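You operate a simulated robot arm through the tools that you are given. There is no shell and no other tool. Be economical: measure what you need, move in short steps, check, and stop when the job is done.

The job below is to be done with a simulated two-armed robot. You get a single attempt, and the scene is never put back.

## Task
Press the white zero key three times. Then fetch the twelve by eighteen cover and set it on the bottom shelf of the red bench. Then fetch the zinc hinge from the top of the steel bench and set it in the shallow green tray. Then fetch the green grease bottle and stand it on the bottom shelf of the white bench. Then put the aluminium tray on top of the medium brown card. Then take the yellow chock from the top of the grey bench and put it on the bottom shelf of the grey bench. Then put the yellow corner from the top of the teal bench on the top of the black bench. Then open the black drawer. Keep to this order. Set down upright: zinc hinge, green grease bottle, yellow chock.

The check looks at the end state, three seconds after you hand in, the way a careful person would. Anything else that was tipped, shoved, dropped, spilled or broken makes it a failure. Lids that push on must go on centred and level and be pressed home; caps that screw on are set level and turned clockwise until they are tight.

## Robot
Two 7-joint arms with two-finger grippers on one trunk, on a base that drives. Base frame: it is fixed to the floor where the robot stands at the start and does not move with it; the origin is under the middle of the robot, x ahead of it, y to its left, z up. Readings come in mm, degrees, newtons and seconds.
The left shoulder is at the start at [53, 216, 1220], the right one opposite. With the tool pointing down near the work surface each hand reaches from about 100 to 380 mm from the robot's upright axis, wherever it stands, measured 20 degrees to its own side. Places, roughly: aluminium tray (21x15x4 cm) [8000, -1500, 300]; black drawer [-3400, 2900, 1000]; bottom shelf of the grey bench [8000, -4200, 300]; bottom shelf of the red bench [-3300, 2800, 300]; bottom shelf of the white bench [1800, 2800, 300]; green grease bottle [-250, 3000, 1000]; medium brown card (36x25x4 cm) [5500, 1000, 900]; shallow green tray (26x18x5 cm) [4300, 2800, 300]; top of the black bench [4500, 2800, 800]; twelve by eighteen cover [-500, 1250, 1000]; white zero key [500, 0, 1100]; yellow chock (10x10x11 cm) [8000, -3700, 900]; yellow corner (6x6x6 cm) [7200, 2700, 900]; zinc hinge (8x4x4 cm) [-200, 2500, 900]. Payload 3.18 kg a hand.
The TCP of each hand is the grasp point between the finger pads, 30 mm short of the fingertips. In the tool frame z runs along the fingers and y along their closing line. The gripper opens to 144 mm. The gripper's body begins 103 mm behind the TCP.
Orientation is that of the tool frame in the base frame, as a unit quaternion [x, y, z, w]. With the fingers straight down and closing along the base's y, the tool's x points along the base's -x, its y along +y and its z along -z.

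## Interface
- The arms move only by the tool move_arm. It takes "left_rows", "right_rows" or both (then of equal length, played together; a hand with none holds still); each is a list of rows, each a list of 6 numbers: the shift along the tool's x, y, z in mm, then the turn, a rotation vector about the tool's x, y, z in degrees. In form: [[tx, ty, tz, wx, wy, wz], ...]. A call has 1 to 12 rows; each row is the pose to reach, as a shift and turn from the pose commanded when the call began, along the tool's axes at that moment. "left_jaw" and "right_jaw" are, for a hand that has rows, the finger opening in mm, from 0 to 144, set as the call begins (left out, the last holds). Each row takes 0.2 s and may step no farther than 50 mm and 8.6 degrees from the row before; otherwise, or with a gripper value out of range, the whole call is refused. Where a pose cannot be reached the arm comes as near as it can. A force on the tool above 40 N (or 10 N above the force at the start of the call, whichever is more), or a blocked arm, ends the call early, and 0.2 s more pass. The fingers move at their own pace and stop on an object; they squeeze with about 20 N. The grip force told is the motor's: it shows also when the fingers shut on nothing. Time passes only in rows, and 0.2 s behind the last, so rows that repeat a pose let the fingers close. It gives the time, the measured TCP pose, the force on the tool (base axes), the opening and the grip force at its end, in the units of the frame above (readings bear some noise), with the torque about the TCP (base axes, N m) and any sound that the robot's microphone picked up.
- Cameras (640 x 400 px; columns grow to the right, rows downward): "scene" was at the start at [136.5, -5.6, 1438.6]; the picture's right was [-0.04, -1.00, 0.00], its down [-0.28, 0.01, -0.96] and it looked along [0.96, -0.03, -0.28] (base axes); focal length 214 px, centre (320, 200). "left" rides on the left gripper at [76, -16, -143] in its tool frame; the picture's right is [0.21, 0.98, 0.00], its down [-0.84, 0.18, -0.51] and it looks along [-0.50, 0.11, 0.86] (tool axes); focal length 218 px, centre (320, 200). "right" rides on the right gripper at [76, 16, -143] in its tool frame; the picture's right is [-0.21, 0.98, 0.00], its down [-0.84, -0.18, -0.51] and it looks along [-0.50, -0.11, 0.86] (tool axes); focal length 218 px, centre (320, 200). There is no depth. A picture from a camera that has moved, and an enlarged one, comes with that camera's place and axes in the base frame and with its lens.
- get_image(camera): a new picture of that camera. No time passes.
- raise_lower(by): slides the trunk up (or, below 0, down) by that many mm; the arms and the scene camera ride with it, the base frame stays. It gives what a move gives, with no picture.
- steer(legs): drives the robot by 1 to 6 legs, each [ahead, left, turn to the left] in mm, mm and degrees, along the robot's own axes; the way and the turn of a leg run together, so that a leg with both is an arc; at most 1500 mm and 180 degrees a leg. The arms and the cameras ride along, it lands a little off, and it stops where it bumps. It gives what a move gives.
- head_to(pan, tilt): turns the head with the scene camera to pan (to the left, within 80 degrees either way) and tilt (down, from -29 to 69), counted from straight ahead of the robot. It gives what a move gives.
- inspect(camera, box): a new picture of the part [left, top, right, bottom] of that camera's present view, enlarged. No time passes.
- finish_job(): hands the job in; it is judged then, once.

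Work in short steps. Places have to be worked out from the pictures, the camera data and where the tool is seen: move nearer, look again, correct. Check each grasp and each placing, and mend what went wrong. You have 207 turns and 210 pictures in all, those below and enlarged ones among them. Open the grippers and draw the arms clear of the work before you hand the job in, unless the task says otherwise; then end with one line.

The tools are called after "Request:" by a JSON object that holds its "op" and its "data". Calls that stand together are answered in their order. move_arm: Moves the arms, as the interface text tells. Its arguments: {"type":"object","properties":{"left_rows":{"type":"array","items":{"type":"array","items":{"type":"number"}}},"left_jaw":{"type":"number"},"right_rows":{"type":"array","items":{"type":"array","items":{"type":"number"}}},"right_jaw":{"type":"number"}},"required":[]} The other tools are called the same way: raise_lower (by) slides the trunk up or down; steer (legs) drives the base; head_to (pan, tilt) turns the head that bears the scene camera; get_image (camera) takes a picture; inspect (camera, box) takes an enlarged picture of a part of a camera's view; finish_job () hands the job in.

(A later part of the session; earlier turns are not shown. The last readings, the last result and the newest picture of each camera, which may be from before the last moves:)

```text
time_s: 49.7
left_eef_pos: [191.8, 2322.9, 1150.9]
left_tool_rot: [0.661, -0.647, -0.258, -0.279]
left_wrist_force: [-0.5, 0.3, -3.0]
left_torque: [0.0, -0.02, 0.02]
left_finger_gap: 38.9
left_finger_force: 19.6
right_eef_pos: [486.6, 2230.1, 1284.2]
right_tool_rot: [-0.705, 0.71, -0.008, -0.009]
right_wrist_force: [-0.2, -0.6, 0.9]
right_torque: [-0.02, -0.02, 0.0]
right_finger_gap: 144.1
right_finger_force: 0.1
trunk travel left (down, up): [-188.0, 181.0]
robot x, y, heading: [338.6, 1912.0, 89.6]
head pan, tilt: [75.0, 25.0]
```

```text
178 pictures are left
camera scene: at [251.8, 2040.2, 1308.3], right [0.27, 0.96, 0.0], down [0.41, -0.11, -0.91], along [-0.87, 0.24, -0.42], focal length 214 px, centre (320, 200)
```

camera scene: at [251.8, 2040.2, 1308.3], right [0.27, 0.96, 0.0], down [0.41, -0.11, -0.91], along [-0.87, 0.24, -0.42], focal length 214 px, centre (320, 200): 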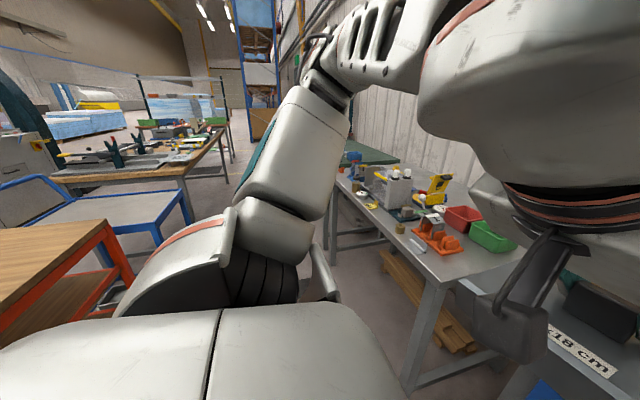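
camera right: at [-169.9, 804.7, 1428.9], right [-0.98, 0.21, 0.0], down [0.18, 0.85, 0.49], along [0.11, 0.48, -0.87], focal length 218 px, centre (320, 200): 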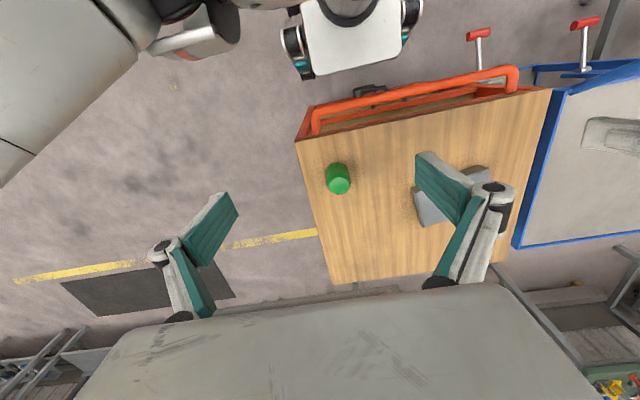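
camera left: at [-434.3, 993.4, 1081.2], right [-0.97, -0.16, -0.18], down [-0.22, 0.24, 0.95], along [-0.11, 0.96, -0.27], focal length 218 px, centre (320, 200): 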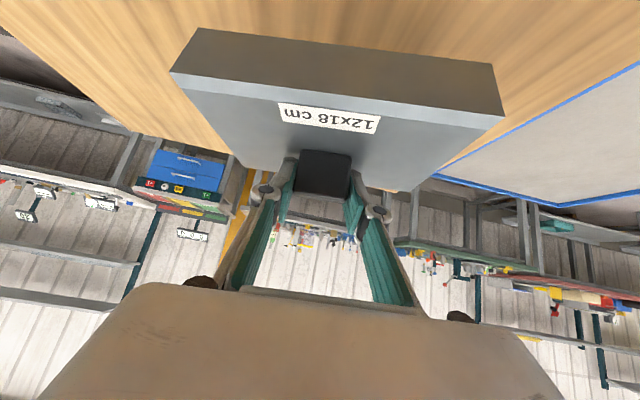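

Turning left 90° swings the hand away from the bench. Then I look west.

Request:
{"op": "steer", "data": {"legs": [[0, 0, 90]]}}

Request:
{"op": "head_to", "data": {"pan": 0, "tilt": 25}}

Request:
{"op": "get_image", "data": {"camera": "scene"}}

```text
time_s: 54.0
left_eef_pos: [-68.4, 1755.5, 1150.7]
left_tool_rot: [0.925, 0.016, -0.38, -0.012]
left_wrist_force: [-0.6, 0.0, -3.4]
left_torque: [-0.01, 0.04, 0.0]
left_finger_gap: 39.1
left_finger_force: 20.0
right_eef_pos: [19.7, 2053.2, 1283.5]
right_tool_rot: [1.0, 0.004, 0.013, 0.0]
right_wrist_force: [0.5, -0.8, -1.3]
right_torque: [0.02, 0.02, 0.0]
right_finger_gap: 144.1
right_finger_force: 0.0
trunk travel left (down, up): [-188.0, 181.0]
robot x, y, heading: [340.5, 1911.3, -179.4]
head pan, tilt: [75.0, 25.0]
```

```text
time_s: 55.5
left_eef_pos: [-68.1, 1756.4, 1150.9]
left_tool_rot: [0.925, 0.016, -0.38, -0.012]
left_wrist_force: [0.3, 0.6, -2.4]
left_torque: [-0.07, 0.02, -0.01]
left_finger_gap: 38.9
left_finger_force: 20.5
right_eef_pos: [19.8, 2052.1, 1284.0]
right_tool_rot: [1.0, 0.005, 0.012, -0.001]
right_wrist_force: [-0.5, 0.1, 0.2]
right_torque: [0.0, -0.01, -0.01]
right_finger_gap: 143.8
right_finger_force: 0.0
trunk travel left (down, up): [-188.0, 181.0]
robot x, y, heading: [340.9, 1912.7, -179.5]
head pan, tilt: [0.0, 25.0]
```

```text
177 pictures are left
camera scene: at [141.5, 1907.7, 1308.3], right [-0.01, 1.0, 0.0], down [0.42, 0.0, -0.91], along [-0.91, -0.01, -0.42], focal length 214 px, centre (320, 200)
```

scene: 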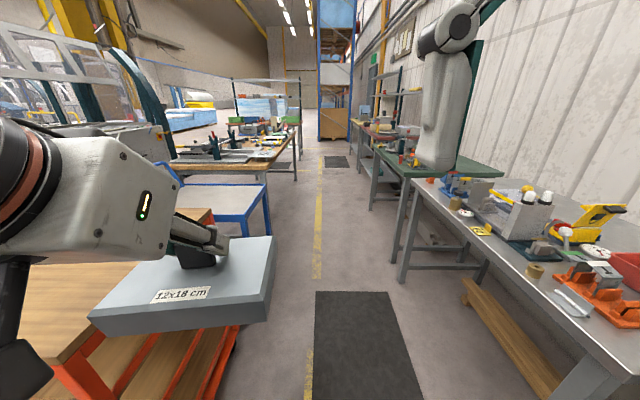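

The corridor spans roughly y 1600–2380; my base is about 600 mm wide. I sidestep to y≈1990, straighten, and drive 1300 west, then check.

Request:
{"op": "steer", "data": {"legs": [[0, -78, -0.5], [1300, 0, 0]]}}

Request:
{"op": "get_image", "data": {"camera": "scene"}}

```text
time_s: 63.0
left_eef_pos: [-1378.2, 1842.9, 1151.0]
left_tool_rot: [0.925, 0.01, -0.38, -0.014]
left_wrist_force: [0.5, 0.7, -2.4]
left_torque: [0.01, 0.0, -0.03]
left_finger_gap: 38.7
left_finger_force: 19.9
right_eef_pos: [-1285.8, 2139.2, 1284.1]
right_tool_rot: [1.0, -0.002, 0.012, 0.0]
right_wrist_force: [0.2, 0.5, 0.5]
right_torque: [-0.05, -0.02, 0.0]
right_finger_gap: 143.8
right_finger_force: 0.1
trunk travel left (down, up): [-188.0, 181.0]
robot x, y, heading: [-967.2, 1991.3, 179.6]
head pan, tilt: [0.0, 25.0]
```

```text
176 pictures are left
camera scene: at [-1166.2, 1992.5, 1308.4], right [0.01, 1.0, 0.0], down [0.42, 0.0, -0.91], along [-0.91, 0.0, -0.42], focal length 214 px, centre (320, 200)
```

scene: 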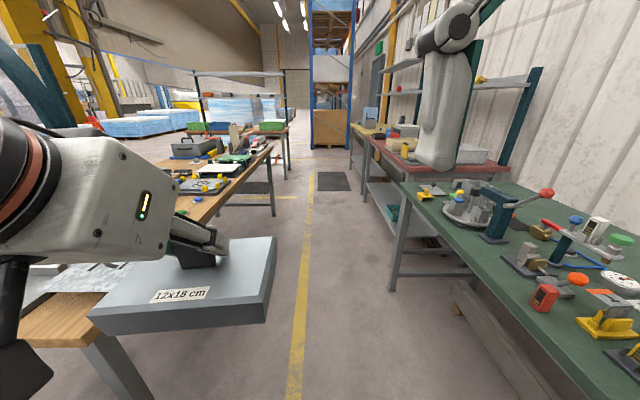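

Clear ahead; the red bench is just past the green one. I drive 1300 mm more.

Request:
{"op": "steer", "data": {"legs": [[1300, 0, 0.4]]}}

Request:
{"op": "head_to", "data": {"pan": -50, "tilt": 35}}

Request:
{"op": "get_image", "data": {"camera": "scene"}}

```text
time_s: 69.5
left_eef_pos: [-2665.7, 1837.8, 1151.8]
left_tool_rot: [0.925, 0.016, -0.38, -0.012]
left_wrist_force: [-0.5, -0.2, -2.6]
left_torque: [-0.02, 0.0, -0.05]
left_finger_gap: 38.5
left_finger_force: 20.4
right_eef_pos: [-2578.0, 2134.3, 1284.7]
right_tool_rot: [1.0, 0.003, 0.013, 0.0]
right_wrist_force: [-1.1, -0.1, 0.3]
right_torque: [-0.02, 0.0, 0.01]
right_finger_gap: 144.0
right_finger_force: 0.0
trunk travel left (down, up): [-188.0, 181.0]
robot x, y, heading: [-2255.0, 1997.5, -179.6]
head pan, tilt: [0.0, 25.0]
```

```text
time_s: 70.6
left_eef_pos: [-2664.8, 1837.2, 1151.1]
left_tool_rot: [0.925, 0.016, -0.38, -0.013]
left_wrist_force: [0.2, -0.3, -2.2]
left_torque: [0.0, 0.03, -0.01]
left_finger_gap: 38.9
left_finger_force: 19.8
right_eef_pos: [-2578.0, 2135.0, 1285.8]
right_tool_rot: [1.0, 0.003, 0.012, 0.001]
right_wrist_force: [-0.5, -0.9, 0.4]
right_torque: [0.0, 0.0, -0.01]
right_finger_gap: 144.1
right_finger_force: 0.1
trunk travel left (down, up): [-188.0, 181.0]
robot x, y, heading: [-2259.4, 1994.4, -179.6]
head pan, tilt: [-50.0, 35.0]
```

```text
175 pictures are left
camera scene: at [-2420.7, 2057.0, 1292.6], right [0.76, 0.65, 0.0], down [0.37, -0.44, -0.82], along [-0.53, 0.62, -0.57], focal length 214 px, centre (320, 200)
```

scene: 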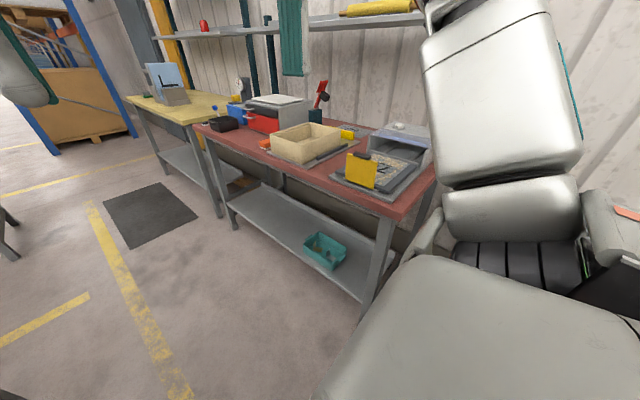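

The red bench runs x≈-4040…-2570, front edge y≈2600; shelf front y≈2670 at z≈320, with a teal bin at x≈-2960. I'll target x≈-3350: drive 940 ahead and turn right to face it.

Request:
{"op": "steer", "data": {"legs": [[940, 0, 0], [0, 0, -90.4]]}}

Request:
{"op": "head_to", "data": {"pan": 15, "tilt": 42}}

Request:
{"op": "get_image", "data": {"camera": "scene"}}

```text
time_s: 79.5
left_eef_pos: [-3349.8, 2395.8, 1151.3]
left_tool_rot: [0.659, -0.649, -0.257, -0.28]
left_wrist_force: [0.4, 0.2, -3.3]
left_torque: [0.0, 0.01, -0.02]
left_finger_gap: 38.7
left_finger_force: 20.5
right_eef_pos: [-3053.5, 2299.9, 1283.5]
right_tool_rot: [-0.704, 0.71, -0.008, -0.007]
right_wrist_force: [0.4, -0.5, 0.2]
right_torque: [0.01, -0.02, 0.0]
right_finger_gap: 143.9
right_finger_force: 0.0
trunk travel left (down, up): [-188.0, 181.0]
robot x, y, heading: [-3202.1, 1984.3, 89.2]
head pan, tilt: [-50.0, 35.0]
```

```text
time_s: 80.8
left_eef_pos: [-3351.2, 2394.6, 1151.5]
left_tool_rot: [0.66, -0.648, -0.257, -0.279]
left_wrist_force: [0.5, 0.5, -3.9]
left_torque: [0.0, 0.02, -0.03]
left_finger_gap: 38.9
left_finger_force: 19.6
right_eef_pos: [-3054.5, 2301.1, 1283.7]
right_tool_rot: [-0.704, 0.71, -0.009, -0.009]
right_wrist_force: [0.3, 0.4, 0.4]
right_torque: [-0.01, 0.01, -0.01]
right_finger_gap: 144.0
right_finger_force: 0.0
trunk travel left (down, up): [-188.0, 181.0]
robot x, y, heading: [-3202.5, 1984.3, 89.3]
head pan, tilt: [15.0, 42.0]
```

```text
174 pictures are left
camera scene: at [-3210.6, 2171.3, 1284.4], right [0.99, 0.11, 0.0], down [0.07, -0.64, -0.76], along [-0.08, 0.76, -0.65], focal length 214 px, centre (320, 200)
```

scene: 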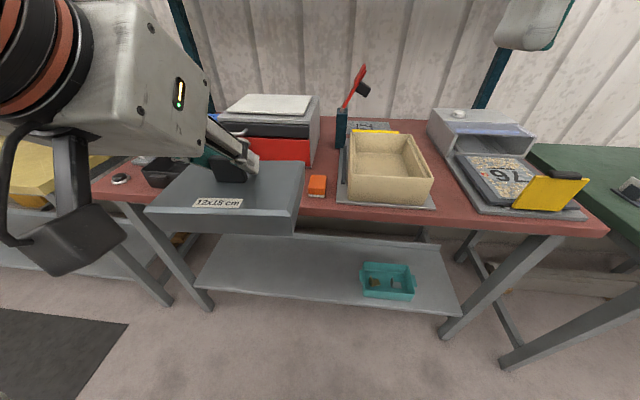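

Bench top z≈897, front y≈2580; shelf front y≈2640. The free left part suits. I lower the trunk in steps while the arm is clear in front.

Request:
{"op": "raise_lower", "data": {"by": -90}}

```text
time_s: 82.1
left_eef_pos: [-3356.5, 2392.6, 1060.2]
left_tool_rot: [0.658, -0.647, -0.261, -0.282]
left_wrist_force: [-0.3, -0.6, -2.7]
left_torque: [0.02, -0.04, -0.01]
left_finger_gap: 38.8
left_finger_force: 20.1
right_eef_pos: [-3056.8, 2299.6, 1196.4]
right_tool_rot: [-0.704, 0.71, -0.008, -0.006]
right_wrist_force: [-1.4, -0.3, 0.2]
right_torque: [0.06, -0.07, -0.01]
right_finger_gap: 143.9
right_finger_force: 0.1
trunk travel left (down, up): [-98.0, 271.0]
robot x, y, heading: [-3204.6, 1984.7, 89.2]
head pan, tilt: [15.0, 42.0]
```

Request:
{"op": "raise_lower", "data": {"by": -95}}

```text
time_s: 83.4
left_eef_pos: [-3353.8, 2437.8, 903.6]
left_tool_rot: [0.693, -0.671, -0.175, -0.195]
left_wrist_force: [0.3, -0.2, -2.9]
left_torque: [0.08, 0.01, -0.01]
left_finger_gap: 39.0
left_finger_force: 19.9
right_eef_pos: [-3053.3, 2385.5, 1047.0]
right_tool_rot: [-0.696, 0.702, -0.104, -0.105]
right_wrist_force: [-0.5, -0.5, 0.0]
right_torque: [0.04, -0.03, -0.02]
right_finger_gap: 143.8
right_finger_force: 0.1
trunk travel left (down, up): [-3.0, 366.0]
robot x, y, heading: [-3200.3, 1984.3, 89.4]
head pan, tilt: [15.0, 42.0]
```

The hands rotated—the torso seems to have leaned forward. I look at the picture.

Request:
{"op": "get_image", "data": {"camera": "scene"}}

Request:
{"op": "get_image", "data": {"camera": "right"}}

```text
173 pictures are left
camera scene: at [-3265.6, 2333.4, 1102.6], right [0.71, 0.71, 0.0], down [0.13, -0.13, -0.98], along [-0.7, 0.69, -0.18], focal length 214 px, centre (320, 200)
```

scene: 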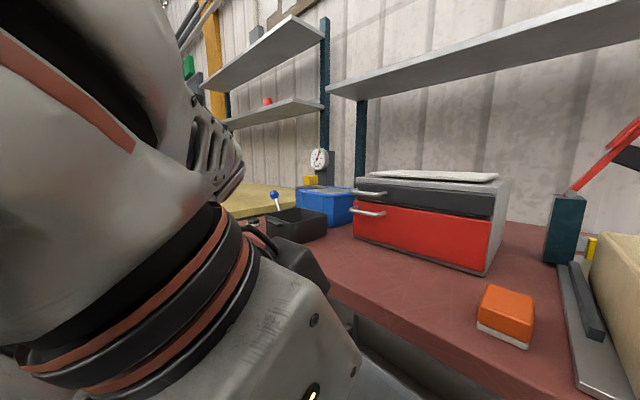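

```text
172 pictures are left
camera right: at [-3069.5, 2352.8, 1206.7], right [-0.98, 0.21, -0.06], down [0.19, 0.95, 0.24], along [0.11, 0.22, -0.97], focal length 218 px, centre (320, 200)
```

right: 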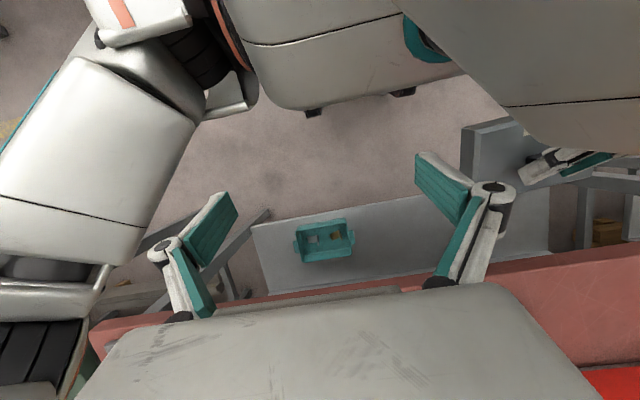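

Request:
{"op": "head_to", "data": {"pan": -10, "tilt": 45}}

Request:
{"op": "get_image", "data": {"camera": "scene"}}

```text
time_s: 84.2
left_eef_pos: [-3352.4, 2435.5, 903.0]
left_tool_rot: [0.693, -0.673, -0.174, -0.192]
left_wrist_force: [-0.1, -0.2, -3.1]
left_torque: [0.03, 0.0, -0.01]
left_finger_gap: 38.7
left_finger_force: 20.3
right_eef_pos: [-3054.1, 2386.7, 1047.8]
right_tool_rot: [-0.697, 0.702, -0.105, -0.106]
right_wrist_force: [-0.3, 0.8, -0.3]
right_torque: [0.0, 0.0, 0.0]
right_finger_gap: 144.4
right_finger_force: 0.1
trunk travel left (down, up): [-3.0, 366.0]
robot x, y, heading: [-3199.8, 1982.2, 89.2]
head pan, tilt: [-10.0, 45.0]
```

```text
171 pictures are left
camera scene: at [-3266.2, 2334.0, 1101.7], right [0.7, 0.71, 0.0], down [0.13, -0.13, -0.98], along [-0.7, 0.69, -0.19], focal length 214 px, centre (320, 200)
```

scene: 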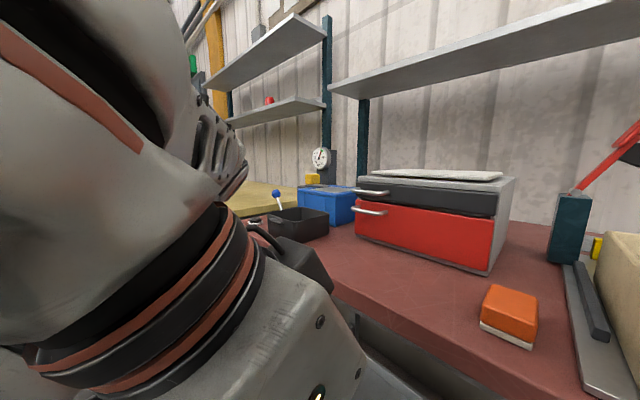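

The head is jammed against the left arm, the torso leaning. Moving the left hand down in front (and restoring its 45° pitch) should free it; the cover stays clear of the bench edge at y≈2580.

Request:
{"op": "move_arm", "data": {"left_rows": [[20, 0, 37, 0, -5, 0], [40, 0, 75, 0, -10, 0], [61, 0, 113, 0, -14.8, 0], [82, 0, 150, 0, -14.8, 0], [103, 0, 188, 0, -14.8, 0]]}}

Request:
{"op": "get_image", "data": {"camera": "scene"}}

Request:
{"op": "get_image", "data": {"camera": "left"}}

```text
time_s: 85.0
left_eef_pos: [-3304.5, 2520.3, 829.8]
left_tool_rot: [0.728, -0.586, -0.251, -0.254]
left_wrist_force: [-0.4, -0.7, -2.4]
left_torque: [0.03, 0.0, -0.01]
left_finger_gap: 38.9
left_finger_force: 20.4
left hand out of reach, approached as far as the arm can: row 1, 2, 3
right_eef_pos: [-3051.0, 2384.7, 1049.1]
right_tool_rot: [-0.694, 0.704, -0.106, -0.108]
right_wrist_force: [39.8, 1.7, 15.2]
right_torque: [0.11, 2.52, -0.43]
right_finger_gap: 126.1
right_finger_force: 0.1
trunk travel left (down, up): [-3.0, 366.0]
robot x, y, heading: [-3203.0, 1981.3, 89.5]
head pan, tilt: [-10.0, 45.0]
stopped in row 3 (left hand): the arm was blocked; the commanded pose is now the measured one
```

```text
170 pictures are left
camera scene: at [-3230.3, 2346.0, 1053.5], right [0.93, 0.37, 0.0], down [0.25, -0.62, -0.74], along [-0.28, 0.69, -0.67], focal length 214 px, centre (320, 200)
```

scene: 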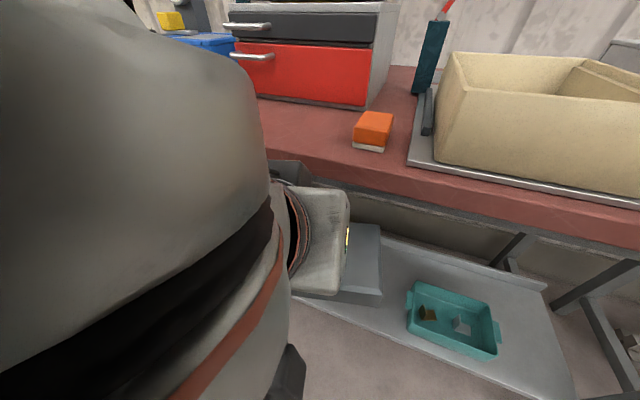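

```text
169 pictures are left
camera left: at [-3265.3, 2374.1, 887.7], right [-0.92, -0.33, -0.21], down [-0.3, 0.24, 0.92], along [-0.26, 0.91, -0.32], focal length 218 px, centre (320, 200)
```

left: 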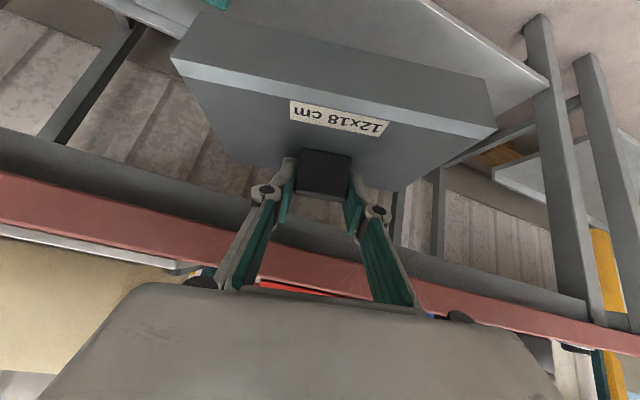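

The left arm is blocked against the right gripper and the leaning torso. I back the robot away from the bench, then raise the trunk to undo the lean.

Request:
{"op": "steer", "data": {"legs": [[-300, 0, 0]]}}

Request:
{"op": "raise_lower", "data": {"by": 95}}

Request:
{"op": "get_image", "data": {"camera": "scene"}}

Request:
{"op": "get_image", "data": {"camera": "left"}}

```text
time_s: 86.9
left_eef_pos: [-3313.5, 2273.8, 824.7]
left_tool_rot: [0.732, -0.583, -0.253, -0.245]
left_wrist_force: [0.1, 0.3, -2.2]
left_torque: [0.03, 0.03, 0.01]
left_finger_gap: 38.8
left_finger_force: 20.4
right_eef_pos: [-3055.8, 2138.8, 1046.7]
right_tool_rot: [-0.696, 0.702, -0.108, -0.107]
right_wrist_force: [42.6, -5.9, -3.3]
right_torque: [0.18, 1.31, 0.14]
right_finger_gap: 115.4
right_finger_force: 0.0
trunk travel left (down, up): [-3.0, 366.0]
robot x, y, heading: [-3201.5, 1736.7, 89.8]
head pan, tilt: [-10.0, 45.0]
stopped in leg 1: the robot was blocked; the commanded pose is now the measured one
```

```text
time_s: 87.4
left_eef_pos: [-3312.8, 2272.0, 848.3]
left_tool_rot: [0.728, -0.581, -0.258, -0.256]
left_wrist_force: [-0.2, 0.6, -2.6]
left_torque: [0.0, 0.0, 0.02]
left_finger_gap: 38.8
left_finger_force: 19.4
right_eef_pos: [-3054.7, 2130.8, 1067.1]
right_tool_rot: [-0.695, 0.705, -0.102, -0.101]
right_wrist_force: [52.9, 3.2, -4.6]
right_torque: [-0.18, 1.67, -0.74]
right_finger_gap: 110.2
right_finger_force: 0.1
trunk travel left (down, up): [-17.0, 352.0]
robot x, y, heading: [-3208.9, 1735.8, 89.8]
head pan, tilt: [-10.0, 45.0]
stopped: the force on the tool passed its limit at 57 N (the readings are from after the stop); the commanded pose is now the measured one
```

```text
168 pictures are left
camera scene: at [-3227.0, 2088.7, 1068.2], right [0.96, 0.27, 0.0], down [0.19, -0.67, -0.72], along [-0.19, 0.69, -0.7], focal length 214 px, centre (320, 200)
```

scene: 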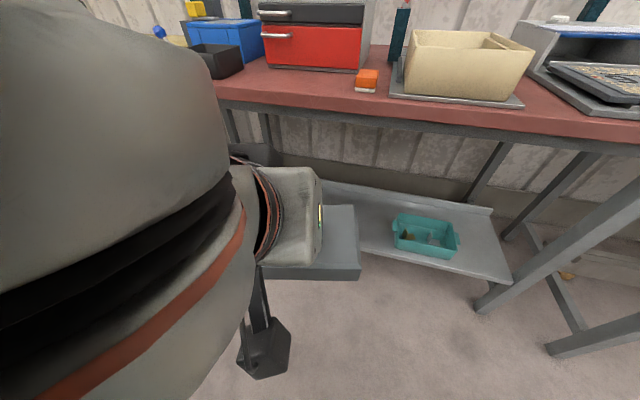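

```text
167 pictures are left
camera left: at [-3272.5, 2124.8, 904.1], right [-0.92, -0.34, -0.21], down [-0.3, 0.23, 0.93], along [-0.27, 0.91, -0.31], focal length 218 px, centre (320, 200)
```

left: 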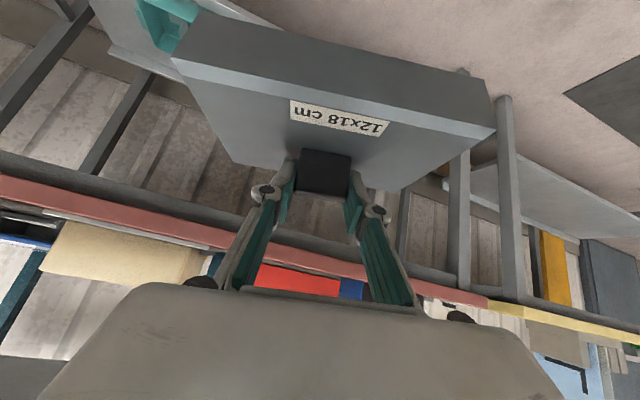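

The left forearm presses on the right gripper. I move the right hand out to the right.

Request:
{"op": "move_arm", "data": {"right_rows": [[0, -30, 0, 0, 0, 0], [0, -70, 0, 0, 0, 0], [0, -110, -20, 0, 0, 0], [0, -150, -40, 0, 0, 0]]}}

Request:
{"op": "get_image", "data": {"camera": "right"}}

```text
time_s: 88.4
left_eef_pos: [-3315.7, 2275.0, 844.3]
left_tool_rot: [0.732, -0.579, -0.258, -0.25]
left_wrist_force: [-0.2, 0.3, -1.6]
left_torque: [0.03, 0.02, 0.02]
left_finger_gap: 38.7
left_finger_force: 19.9
right_eef_pos: [-2976.1, 2116.9, 1035.7]
right_tool_rot: [-0.696, 0.703, -0.101, -0.101]
right_wrist_force: [-0.2, 0.3, 0.3]
right_torque: [0.0, 0.0, 0.0]
right_finger_gap: 144.2
right_finger_force: 0.1
right hand out of reach, approached as far as the arm can: row 1, 2, 3, 4
trunk travel left (down, up): [-17.0, 352.0]
robot x, y, heading: [-3202.3, 1731.9, 90.0]
head pan, tilt: [-10.0, 45.0]
```

```text
166 pictures are left
camera right: at [-2992.2, 2084.5, 1195.0], right [-0.98, 0.21, -0.06], down [0.19, 0.95, 0.25], along [0.11, 0.23, -0.97], focal length 218 px, centre (320, 200)
```

right: 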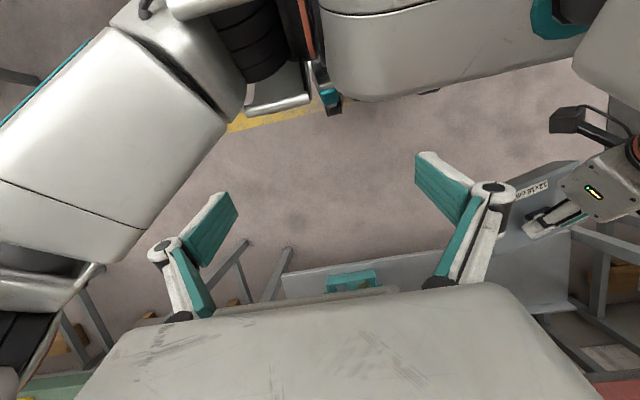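

Contact is released. Now I raise the trunk.

Request:
{"op": "raise_lower", "data": {"by": 80}}

Request:
{"op": "get_image", "data": {"camera": "scene"}}

```text
time_s: 89.6
left_eef_pos: [-3311.6, 2274.7, 925.4]
left_tool_rot: [0.728, -0.583, -0.255, -0.256]
left_wrist_force: [-0.2, 0.0, -4.0]
left_torque: [0.02, 0.05, 0.02]
left_finger_gap: 38.7
left_finger_force: 20.0
right_eef_pos: [-2975.8, 2120.3, 1116.4]
right_tool_rot: [-0.696, 0.702, -0.104, -0.104]
right_wrist_force: [-0.7, -0.3, -0.3]
right_torque: [-0.08, -0.01, 0.0]
right_finger_gap: 144.0
right_finger_force: 0.0
trunk travel left (down, up): [-97.0, 272.0]
robot x, y, heading: [-3206.0, 1738.8, 89.7]
head pan, tilt: [-10.0, 45.0]
```

```text
165 pictures are left
camera scene: at [-3190.9, 2015.9, 1170.3], right [0.98, -0.18, 0.0], down [-0.13, -0.7, -0.71], along [0.13, 0.69, -0.71], focal length 214 px, centre (320, 200)
```

scene: 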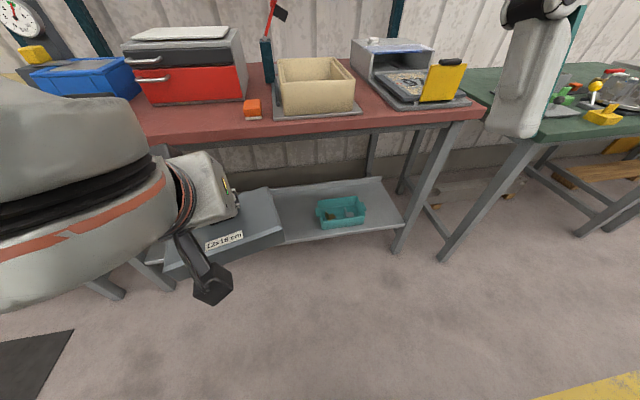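

The posture is sane again. I straighten the left tool (it got yawed ~12°) while lowering the hand in front of me.

Request:
{"op": "move_arm", "data": {"left_rows": [[14, 5, 13, 2.2, -1.2, 5.4], [42, 14, 40, 4.4, -2.3, 10.8], [73, 24, 68, 4.4, -2.3, 10.8], [104, 34, 98, 4.4, -2.3, 10.8], [135, 45, 127, 4.4, -2.3, 10.8], [166, 55, 156, 4.4, -2.3, 10.8], [198, 65, 186, 4.4, -2.3, 10.8]]}}

Request:
{"op": "get_image", "data": {"camera": "scene"}}

```text
time_s: 91.1
left_eef_pos: [-3343.5, 2277.4, 719.7]
left_tool_rot: [0.725, -0.569, -0.252, -0.295]
left_wrist_force: [0.4, -0.2, -3.2]
left_torque: [0.01, 0.03, -0.02]
left_finger_gap: 39.1
left_finger_force: 20.3
left hand out of reach, approached as far as the arm can: row 2, 3, 4, 5, 6, 7
right_eef_pos: [-2976.9, 2117.7, 1116.6]
right_tool_rot: [-0.696, 0.703, -0.103, -0.102]
right_wrist_force: [-0.2, 0.9, 0.4]
right_torque: [-0.03, 0.06, -0.01]
right_finger_gap: 144.0
right_finger_force: 0.2
trunk travel left (down, up): [-97.0, 272.0]
robot x, y, heading: [-3205.9, 1735.0, 89.5]
head pan, tilt: [-10.0, 45.0]
stopped in row 7 (left hand): the arm was blocked; the commanded pose is now the measured one
```

```text
164 pictures are left
camera scene: at [-3190.6, 2015.4, 1170.5], right [0.98, -0.18, 0.0], down [-0.13, -0.7, -0.71], along [0.12, 0.7, -0.71], focal length 214 px, centre (320, 200)
```

scene: 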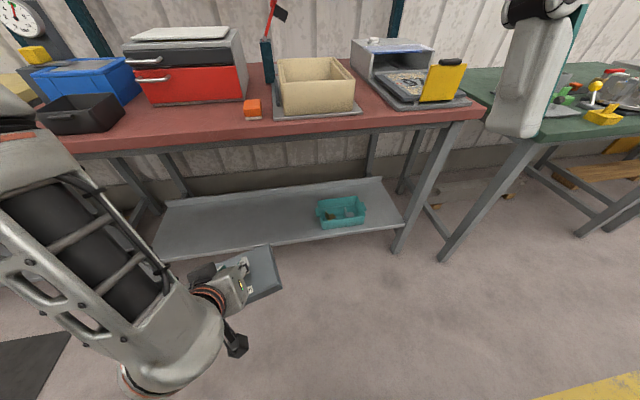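

The arm hits a joint limit there. I try a pose higher and farther to my left, restoring the orientation.

Request:
{"op": "move_arm", "data": {"left_rows": [[-35, 27, -27, 0, 0, 0], [-70, 54, -54, 0.8, 0.4, 6.4], [-107, 80, -81, 1.6, 0.9, 12.9], [-107, 80, -81, 1.6, 0.9, 12.9]]}}

Request:
{"op": "get_image", "data": {"camera": "scene"}}

```text
refused: row 1 steps farther than a row can; nothing moved
```

```text
163 pictures are left
camera scene: at [-3190.6, 2015.4, 1170.5], right [0.98, -0.18, 0.0], down [-0.13, -0.7, -0.71], along [0.12, 0.7, -0.71], focal length 214 px, centre (320, 200)
```

scene: 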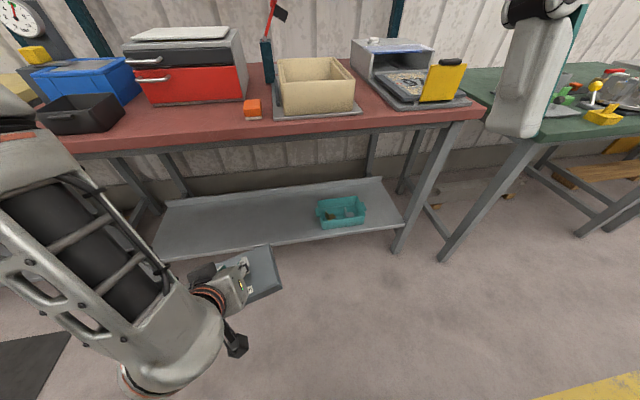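

Request:
{"op": "move_arm", "data": {"left_rows": [[-27, 20, -20, 0, 0, 0], [-54, 40, -40, 0, 0, 0], [-80, 60, -60, 0.8, 0.4, 6.4], [-107, 80, -81, 1.6, 0.9, 12.9], [-107, 80, -81, 1.6, 0.9, 12.9]]}}

Request:
{"op": "get_image", "data": {"camera": "left"}}

```text
time_s: 92.3
left_eef_pos: [-3428.0, 2334.5, 842.5]
left_tool_rot: [-0.653, 0.653, 0.272, 0.271]
left_wrist_force: [-0.3, 0.2, -3.3]
left_torque: [0.01, 0.0, -0.03]
left_finger_gap: 38.8
left_finger_force: 20.2
left hand out of reach, approached as far as the arm can: row 1, 2, 3, 4, 5
right_eef_pos: [-2977.5, 2117.4, 1118.3]
right_tool_rot: [-0.696, 0.704, -0.101, -0.102]
right_wrist_force: [0.2, -1.0, 0.4]
right_torque: [0.0, 0.03, -0.02]
right_finger_gap: 143.9
right_finger_force: 0.0
trunk travel left (down, up): [-97.0, 272.0]
robot x, y, heading: [-3205.2, 1732.7, 89.7]
head pan, tilt: [-10.0, 45.0]
```

```text
162 pictures are left
camera left: at [-3413.6, 2179.7, 889.0], right [-0.98, -0.14, -0.15], down [-0.18, 0.23, 0.96], along [-0.1, 0.96, -0.25], focal length 218 px, centre (320, 200)
```

left: 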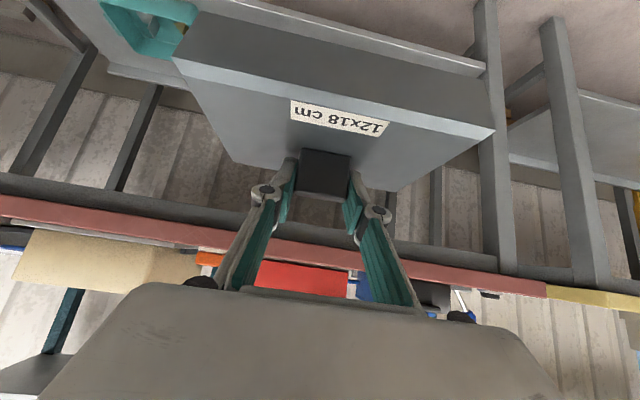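

Orientation is right again; the arm simply cannot be that close in when low—it wants more forward extension. I lower while extending slightly.

Request:
{"op": "move_arm", "data": {"left_rows": [[25, 0, 35, 0, 0, 0], [50, 0, 70, 0, 0, 0], [76, 0, 105, 0, 0, 0], [103, 0, 139, 0, 0, 0], [132, 0, 170, 0, 0, 0], [162, 0, 201, 0, 0, 0], [191, 0, 233, 0, 0, 0]]}}

Request:
{"op": "get_image", "data": {"camera": "scene"}}

```text
time_s: 93.9
left_eef_pos: [-3369.1, 2438.9, 588.2]
left_tool_rot: [0.67, -0.657, -0.259, -0.229]
left_wrist_force: [-0.1, -0.3, -3.1]
left_torque: [-0.03, -0.01, -0.02]
left_finger_gap: 39.0
left_finger_force: 20.1
left hand out of reach, approached as far as the arm can: row 2, 3, 4, 5, 6, 7
right_eef_pos: [-2977.0, 2119.3, 1116.4]
right_tool_rot: [-0.696, 0.703, -0.103, -0.103]
right_wrist_force: [0.1, 0.1, -0.8]
right_torque: [-0.07, -0.02, 0.01]
right_finger_gap: 144.0
right_finger_force: 0.1
trunk travel left (down, up): [-97.0, 272.0]
robot x, y, heading: [-3205.3, 1732.3, 89.8]
head pan, tilt: [-10.0, 45.0]
```

```text
161 pictures are left
camera scene: at [-3191.2, 2016.2, 1170.1], right [0.98, -0.18, 0.0], down [-0.13, -0.7, -0.71], along [0.13, 0.69, -0.71], focal length 214 px, centre (320, 200)
```

scene: 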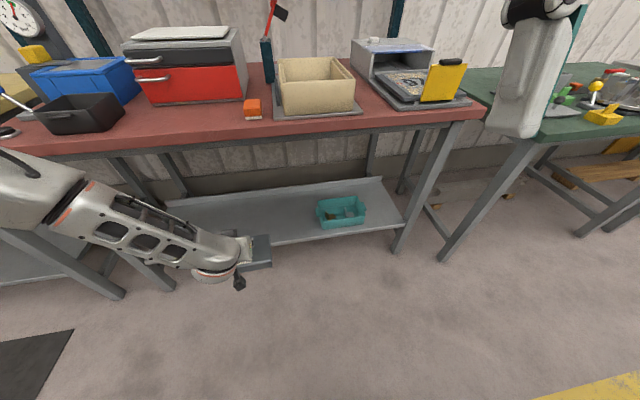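

The hand got to z≈588 at 700 mm forward. I lower the trunk a little further and watch how the hand follows.

Request:
{"op": "raise_lower", "data": {"by": -50}}

Request:
{"op": "move_arm", "data": {"left_rows": [[20, 0, 20, 0, 0, 0], [40, 0, 40, 0, 0, 0], [55, 0, 55, 0, 0, 0]]}}

Request:
{"op": "get_image", "data": {"camera": "scene"}}

```text
time_s: 94.8
left_eef_pos: [-3370.4, 2408.6, 485.3]
left_tool_rot: [0.682, -0.671, -0.222, -0.19]
left_wrist_force: [0.4, 0.4, -1.9]
left_torque: [-0.01, -0.01, 0.01]
left_finger_gap: 38.9
left_finger_force: 19.9
right_eef_pos: [-2977.6, 2116.3, 1068.7]
right_tool_rot: [-0.697, 0.703, -0.1, -0.101]
right_wrist_force: [0.4, -0.9, 0.8]
right_torque: [0.1, -0.02, -0.03]
right_finger_gap: 144.2
right_finger_force: 0.1
trunk travel left (down, up): [-47.0, 322.0]
robot x, y, heading: [-3204.9, 1733.6, 89.6]
head pan, tilt: [-10.0, 45.0]
```

```text
time_s: 95.6
left_eef_pos: [-3358.5, 2413.1, 413.3]
left_tool_rot: [0.686, -0.672, -0.216, -0.178]
left_wrist_force: [0.3, -0.7, -2.4]
left_torque: [0.01, -0.01, 0.0]
left_finger_gap: 38.8
left_finger_force: 20.4
left hand out of reach, approached as far as the arm can: row 1, 2, 3
right_eef_pos: [-2978.2, 2118.3, 1067.0]
right_tool_rot: [-0.696, 0.703, -0.102, -0.103]
right_wrist_force: [0.1, 0.9, 0.5]
right_torque: [-0.01, -0.02, 0.02]
right_finger_gap: 144.2
right_finger_force: 0.0
trunk travel left (down, up): [-47.0, 322.0]
robot x, y, heading: [-3202.3, 1737.8, 89.7]
head pan, tilt: [-10.0, 45.0]
```

```text
160 pictures are left
camera scene: at [-3191.1, 2066.2, 1104.5], right [0.98, -0.18, 0.0], down [-0.13, -0.7, -0.71], along [0.13, 0.7, -0.71], focal length 214 px, centre (320, 200)
```

scene: 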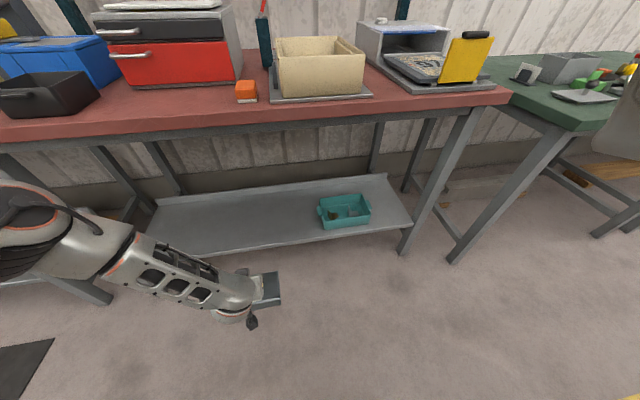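

The low height is attainable (z 413), with pitch ~32°. The elbow sticks out at about z 750, which would meet the bench edge, so I extend the hand forward to straighten the arm and see how far it goes.

Request:
{"op": "move_arm", "data": {"left_rows": [[-36, 0, -14, 0, 0, 0], [-60, 0, 0, 0, 0, 0], [-90, 0, 22, 0, 0, 0], [-120, 0, 44, 0, 0, 0], [-150, 0, 65, 0, 0, 0]]}}

Request:
{"op": "get_image", "data": {"camera": "scene"}}

```text
time_s: 96.8
left_eef_pos: [-3361.5, 2572.6, 440.6]
left_tool_rot: [0.683, -0.67, -0.221, -0.188]
left_wrist_force: [0.1, 0.8, -2.1]
left_torque: [0.03, 0.01, -0.01]
left_finger_gap: 38.9
left_finger_force: 20.0
right_eef_pos: [-2977.0, 2117.2, 1067.2]
right_tool_rot: [-0.696, 0.703, -0.102, -0.103]
right_wrist_force: [-0.3, 0.1, -0.3]
right_torque: [0.01, -0.01, 0.0]
right_finger_gap: 144.1
right_finger_force: 0.0
trunk travel left (down, up): [-47.0, 322.0]
robot x, y, heading: [-3207.4, 1732.3, 90.0]
head pan, tilt: [-10.0, 45.0]
```

```text
159 pictures are left
camera scene: at [-3190.9, 2066.0, 1104.6], right [0.98, -0.18, 0.0], down [-0.13, -0.7, -0.71], along [0.13, 0.7, -0.71], focal length 214 px, centre (320, 200)
```

scene: 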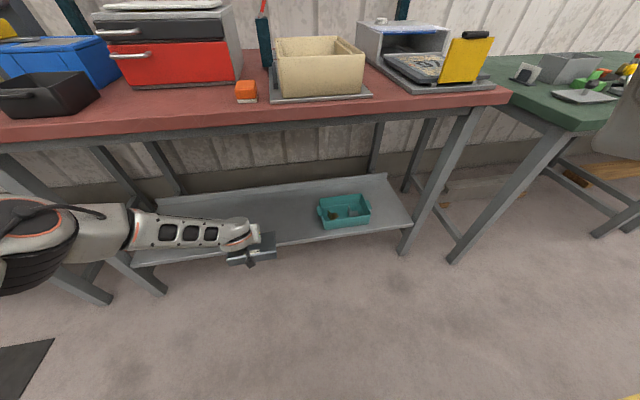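

Extending works well (840 mm forward, arm straighter). Now I try restoring the 45° pitch here, raising a little.

Request:
{"op": "move_arm", "data": {"left_rows": [[-7, 0, -10, 0.9, -3.8, 0], [-14, 0, -21, 1.8, -7.6, 0], [-14, 0, -21, 2.8, -11.3, 0], [-14, 0, -21, 2.8, -11.3, 0]]}}

Request:
{"op": "get_image", "data": {"camera": "left"}}

Request:
{"op": "inspect", "data": {"camera": "scene", "box": [80, 160, 400, 320]}}

```text
time_s: 97.8
left_eef_pos: [-3360.0, 2572.4, 466.8]
left_tool_rot: [-0.653, 0.655, 0.27, 0.269]
left_wrist_force: [0.7, -0.6, -3.1]
left_torque: [0.02, 0.03, -0.01]
left_finger_gap: 38.8
left_finger_force: 20.3
left hand out of reach, approached as far as the arm can: row 3
right_eef_pos: [-2978.2, 2118.6, 1067.7]
right_tool_rot: [-0.697, 0.703, -0.102, -0.101]
right_wrist_force: [-0.2, -0.1, -0.1]
right_torque: [0.0, 0.03, 0.0]
right_finger_gap: 143.6
right_finger_force: 0.0
trunk travel left (down, up): [-47.0, 322.0]
robot x, y, heading: [-3209.3, 1733.2, 89.7]
head pan, tilt: [-10.0, 45.0]
```

```text
158 pictures are left
camera left: at [-3345.0, 2418.1, 515.3], right [-0.98, -0.15, -0.14], down [-0.18, 0.24, 0.95], along [-0.11, 0.96, -0.26], focal length 218 px, centre (320, 200)
```

left: 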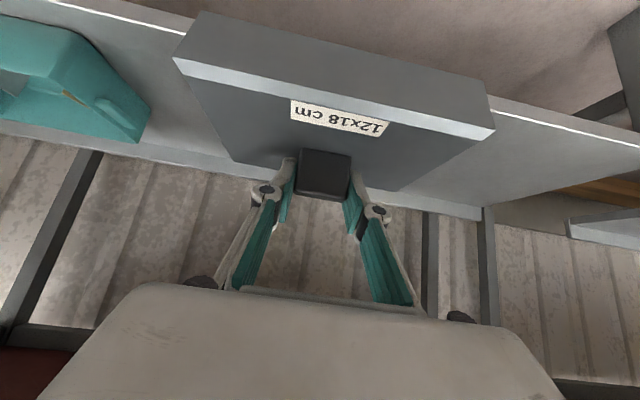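

```text
2.00 times, centred on (240, 240) of scene
camera zoom: at [-3191.1, 2066.0, 1104.7], right [0.98, -0.18, 0.0], down [-0.13, -0.7, -0.71], along [0.13, 0.7, -0.71], focal length 429 px, centre (480, 120)
```

zoom: 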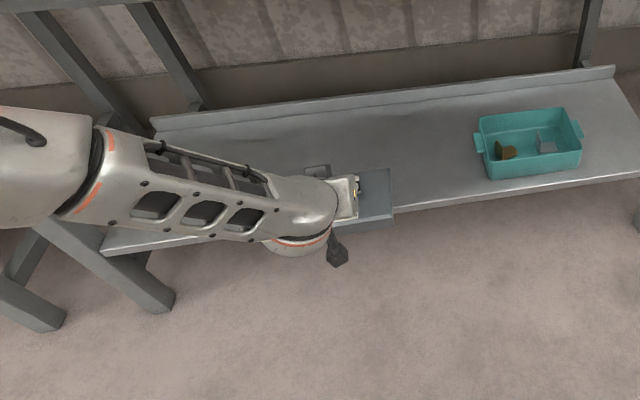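

The cover is level again with the arm nearly straight. I shift the robot 100 right (elbow clear of the left leg) and 130 forward over the shelf.

Request:
{"op": "steer", "data": {"legs": [[0, -100, 0], [130, 0, 0]]}}

Request:
{"op": "get_image", "data": {"camera": "left"}}

Request:
{"op": "inspect", "data": {"camera": "scene", "box": [80, 160, 400, 320]}}

```text
time_s: 100.2
left_eef_pos: [-3259.0, 2700.9, 467.3]
left_tool_rot: [-0.653, 0.655, 0.269, 0.268]
left_wrist_force: [-0.1, 0.0, -3.6]
left_torque: [-0.01, 0.07, -0.01]
left_finger_gap: 38.5
left_finger_force: 20.0
right_eef_pos: [-2878.3, 2246.6, 1067.4]
right_tool_rot: [-0.696, 0.703, -0.102, -0.101]
right_wrist_force: [0.2, 1.2, 0.0]
right_torque: [0.0, 0.02, 0.0]
right_finger_gap: 144.0
right_finger_force: 0.1
trunk travel left (down, up): [-47.0, 322.0]
robot x, y, heading: [-3105.0, 1863.3, 89.9]
head pan, tilt: [-10.0, 45.0]
```

```text
156 pictures are left
camera left: at [-3245.3, 2546.4, 515.3], right [-0.98, -0.15, -0.14], down [-0.18, 0.24, 0.95], along [-0.11, 0.96, -0.26], focal length 218 px, centre (320, 200)
```

left: 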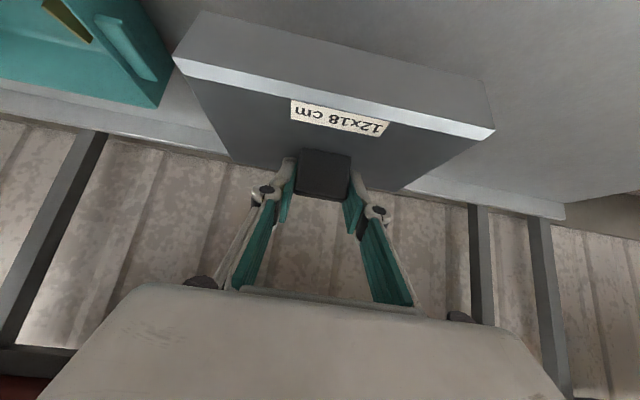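

```text
2.00 times, centred on (240, 240) of scene
camera zoom: at [-3091.6, 2194.4, 1104.6], right [0.98, -0.18, 0.0], down [-0.13, -0.7, -0.71], along [0.13, 0.7, -0.71], focal length 429 px, centre (480, 120)
```

zoom: 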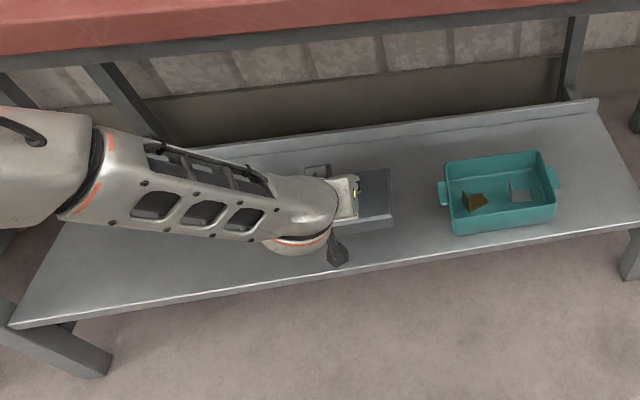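

Well over the shelf. I lower straight down gently.

Request:
{"op": "move_arm", "data": {"left_rows": [[14, 0, 14, 0, 0, 0], [28, 0, 28, 0, 0, 0], [39, 0, 39, 0, 0, 0], [45, 0, 45, 0, 0, 0], [50, 0, 50, 0, 0, 0], [54, 0, 54, 0, 0, 0], [58, 0, 58, 0, 0, 0], [62, 0, 62, 0, 0, 0]]}}

Request:
{"op": "get_image", "data": {"camera": "left"}}

```text
time_s: 102.0
left_eef_pos: [-3259.5, 2699.9, 438.0]
left_tool_rot: [-0.655, 0.656, 0.267, 0.263]
left_wrist_force: [-1.2, 0.1, -3.1]
left_torque: [0.02, 0.01, 0.02]
left_finger_gap: 38.6
left_finger_force: 20.1
left hand out of reach, approached as far as the arm can: row 2, 3, 4, 5, 6, 7, 8
right_eef_pos: [-2878.4, 2246.3, 1067.2]
right_tool_rot: [-0.697, 0.703, -0.102, -0.101]
right_wrist_force: [0.8, -0.7, 0.1]
right_torque: [0.0, 0.02, -0.01]
right_finger_gap: 144.1
right_finger_force: 0.1
trunk travel left (down, up): [-47.0, 322.0]
robot x, y, heading: [-3103.7, 1862.5, 89.7]
head pan, tilt: [-10.0, 45.0]
```

```text
154 pictures are left
camera left: at [-3244.4, 2546.0, 488.0], right [-0.98, -0.15, -0.14], down [-0.17, 0.25, 0.95], along [-0.11, 0.96, -0.27], focal length 218 px, centre (320, 200)
```

left: 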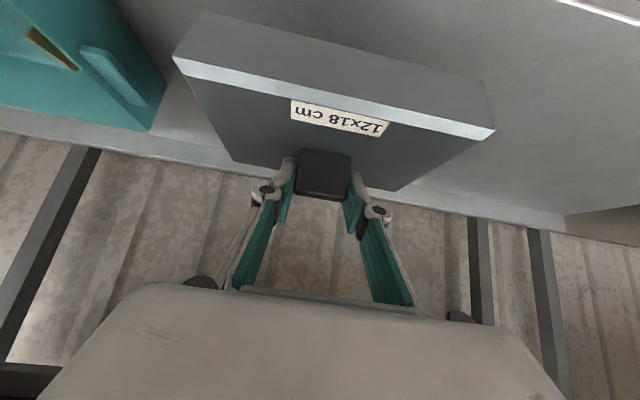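

The arm bottoms out at z 438. I reset its commanded height to there, then lower the trunk by 40 mm.

Request:
{"op": "move_arm", "data": {"left_rows": [[-30, 0, -30, 0, 0, 0], [-44, 0, -44, 0, 0, 0]]}}

Request:
{"op": "raise_lower", "data": {"by": -30}}

Request:
{"op": "get_image", "data": {"camera": "left"}}

```text
time_s: 102.7
left_eef_pos: [-3259.5, 2701.0, 500.5]
left_tool_rot: [-0.654, 0.654, 0.27, 0.267]
left_wrist_force: [-0.2, 0.2, -2.7]
left_torque: [0.02, 0.01, 0.02]
left_finger_gap: 38.6
left_finger_force: 20.1
right_eef_pos: [-2879.0, 2246.9, 1067.9]
right_tool_rot: [-0.696, 0.703, -0.103, -0.102]
right_wrist_force: [-0.8, 0.0, 0.3]
right_torque: [0.02, -0.01, 0.03]
right_finger_gap: 143.7
right_finger_force: 0.0
trunk travel left (down, up): [-47.0, 322.0]
robot x, y, heading: [-3107.7, 1865.2, 89.7]
head pan, tilt: [-10.0, 45.0]
```

```text
time_s: 103.4
left_eef_pos: [-3259.7, 2700.6, 473.5]
left_tool_rot: [-0.653, 0.655, 0.27, 0.269]
left_wrist_force: [0.0, -0.1, -2.1]
left_torque: [-0.04, 0.0, -0.01]
left_finger_gap: 38.7
left_finger_force: 20.1
right_eef_pos: [-2877.4, 2242.6, 1038.0]
right_tool_rot: [-0.696, 0.703, -0.101, -0.101]
right_wrist_force: [-0.4, -0.6, 0.6]
right_torque: [0.05, 0.01, -0.01]
right_finger_gap: 144.0
right_finger_force: 0.0
trunk travel left (down, up): [-17.0, 352.0]
robot x, y, heading: [-3104.9, 1861.2, 89.8]
head pan, tilt: [-10.0, 45.0]
```

```text
153 pictures are left
camera left: at [-3243.7, 2545.1, 521.8], right [-0.98, -0.15, -0.14], down [-0.18, 0.24, 0.95], along [-0.11, 0.96, -0.26], focal length 218 px, centre (320, 200)
```

left: 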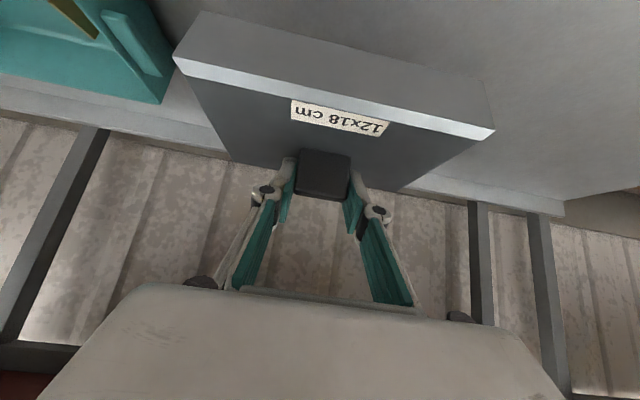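

Now commanded poses track what was reached. I lower again with the arm.

Request:
{"op": "move_arm", "data": {"left_rows": [[14, 0, 14, 0, 0, 0], [28, 0, 28, 0, 0, 0], [42, 0, 42, 0, 0, 0], [50, 0, 50, 0, 0, 0], [55, 0, 55, 0, 0, 0], [60, 0, 60, 0, 0, 0], [65, 0, 65, 0, 0, 0], [69, 0, 69, 0, 0, 0]]}}

Request:
{"op": "inspect", "data": {"camera": "scene", "box": [80, 160, 400, 320]}}

Request:
{"op": "get_image", "data": {"camera": "left"}}

```text
time_s: 105.2
left_eef_pos: [-3257.2, 2698.8, 461.9]
left_tool_rot: [-0.654, 0.656, 0.268, 0.265]
left_wrist_force: [-0.1, 1.0, -3.0]
left_torque: [0.01, 0.02, -0.02]
left_finger_gap: 38.6
left_finger_force: 20.1
left hand out of reach, approached as far as the arm can: row 1, 2, 3, 4, 5, 6, 7, 8
right_eef_pos: [-2878.3, 2244.7, 1037.0]
right_tool_rot: [-0.697, 0.703, -0.102, -0.102]
right_wrist_force: [0.0, -0.6, 0.2]
right_torque: [-0.03, 0.01, -0.02]
right_finger_gap: 144.0
right_finger_force: 0.1
trunk travel left (down, up): [-17.0, 352.0]
robot x, y, heading: [-3107.2, 1861.8, 89.8]
head pan, tilt: [-10.0, 45.0]
```

```text
2.00 times, centred on (240, 240) of scene
camera zoom: at [-3091.6, 2219.0, 1065.6], right [0.98, -0.18, 0.0], down [-0.13, -0.7, -0.71], along [0.13, 0.7, -0.71], focal length 429 px, centre (480, 120)
```

zoom: 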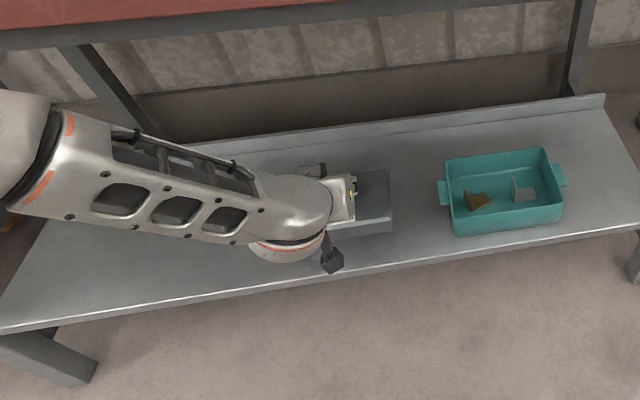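

```text
151 pictures are left
camera left: at [-3243.0, 2544.5, 510.4], right [-0.98, -0.15, -0.14], down [-0.17, 0.25, 0.95], along [-0.11, 0.96, -0.27], focal length 218 px, centre (320, 200)
```

left: 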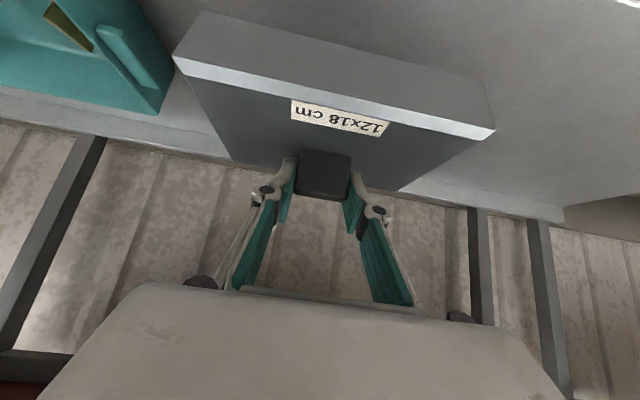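

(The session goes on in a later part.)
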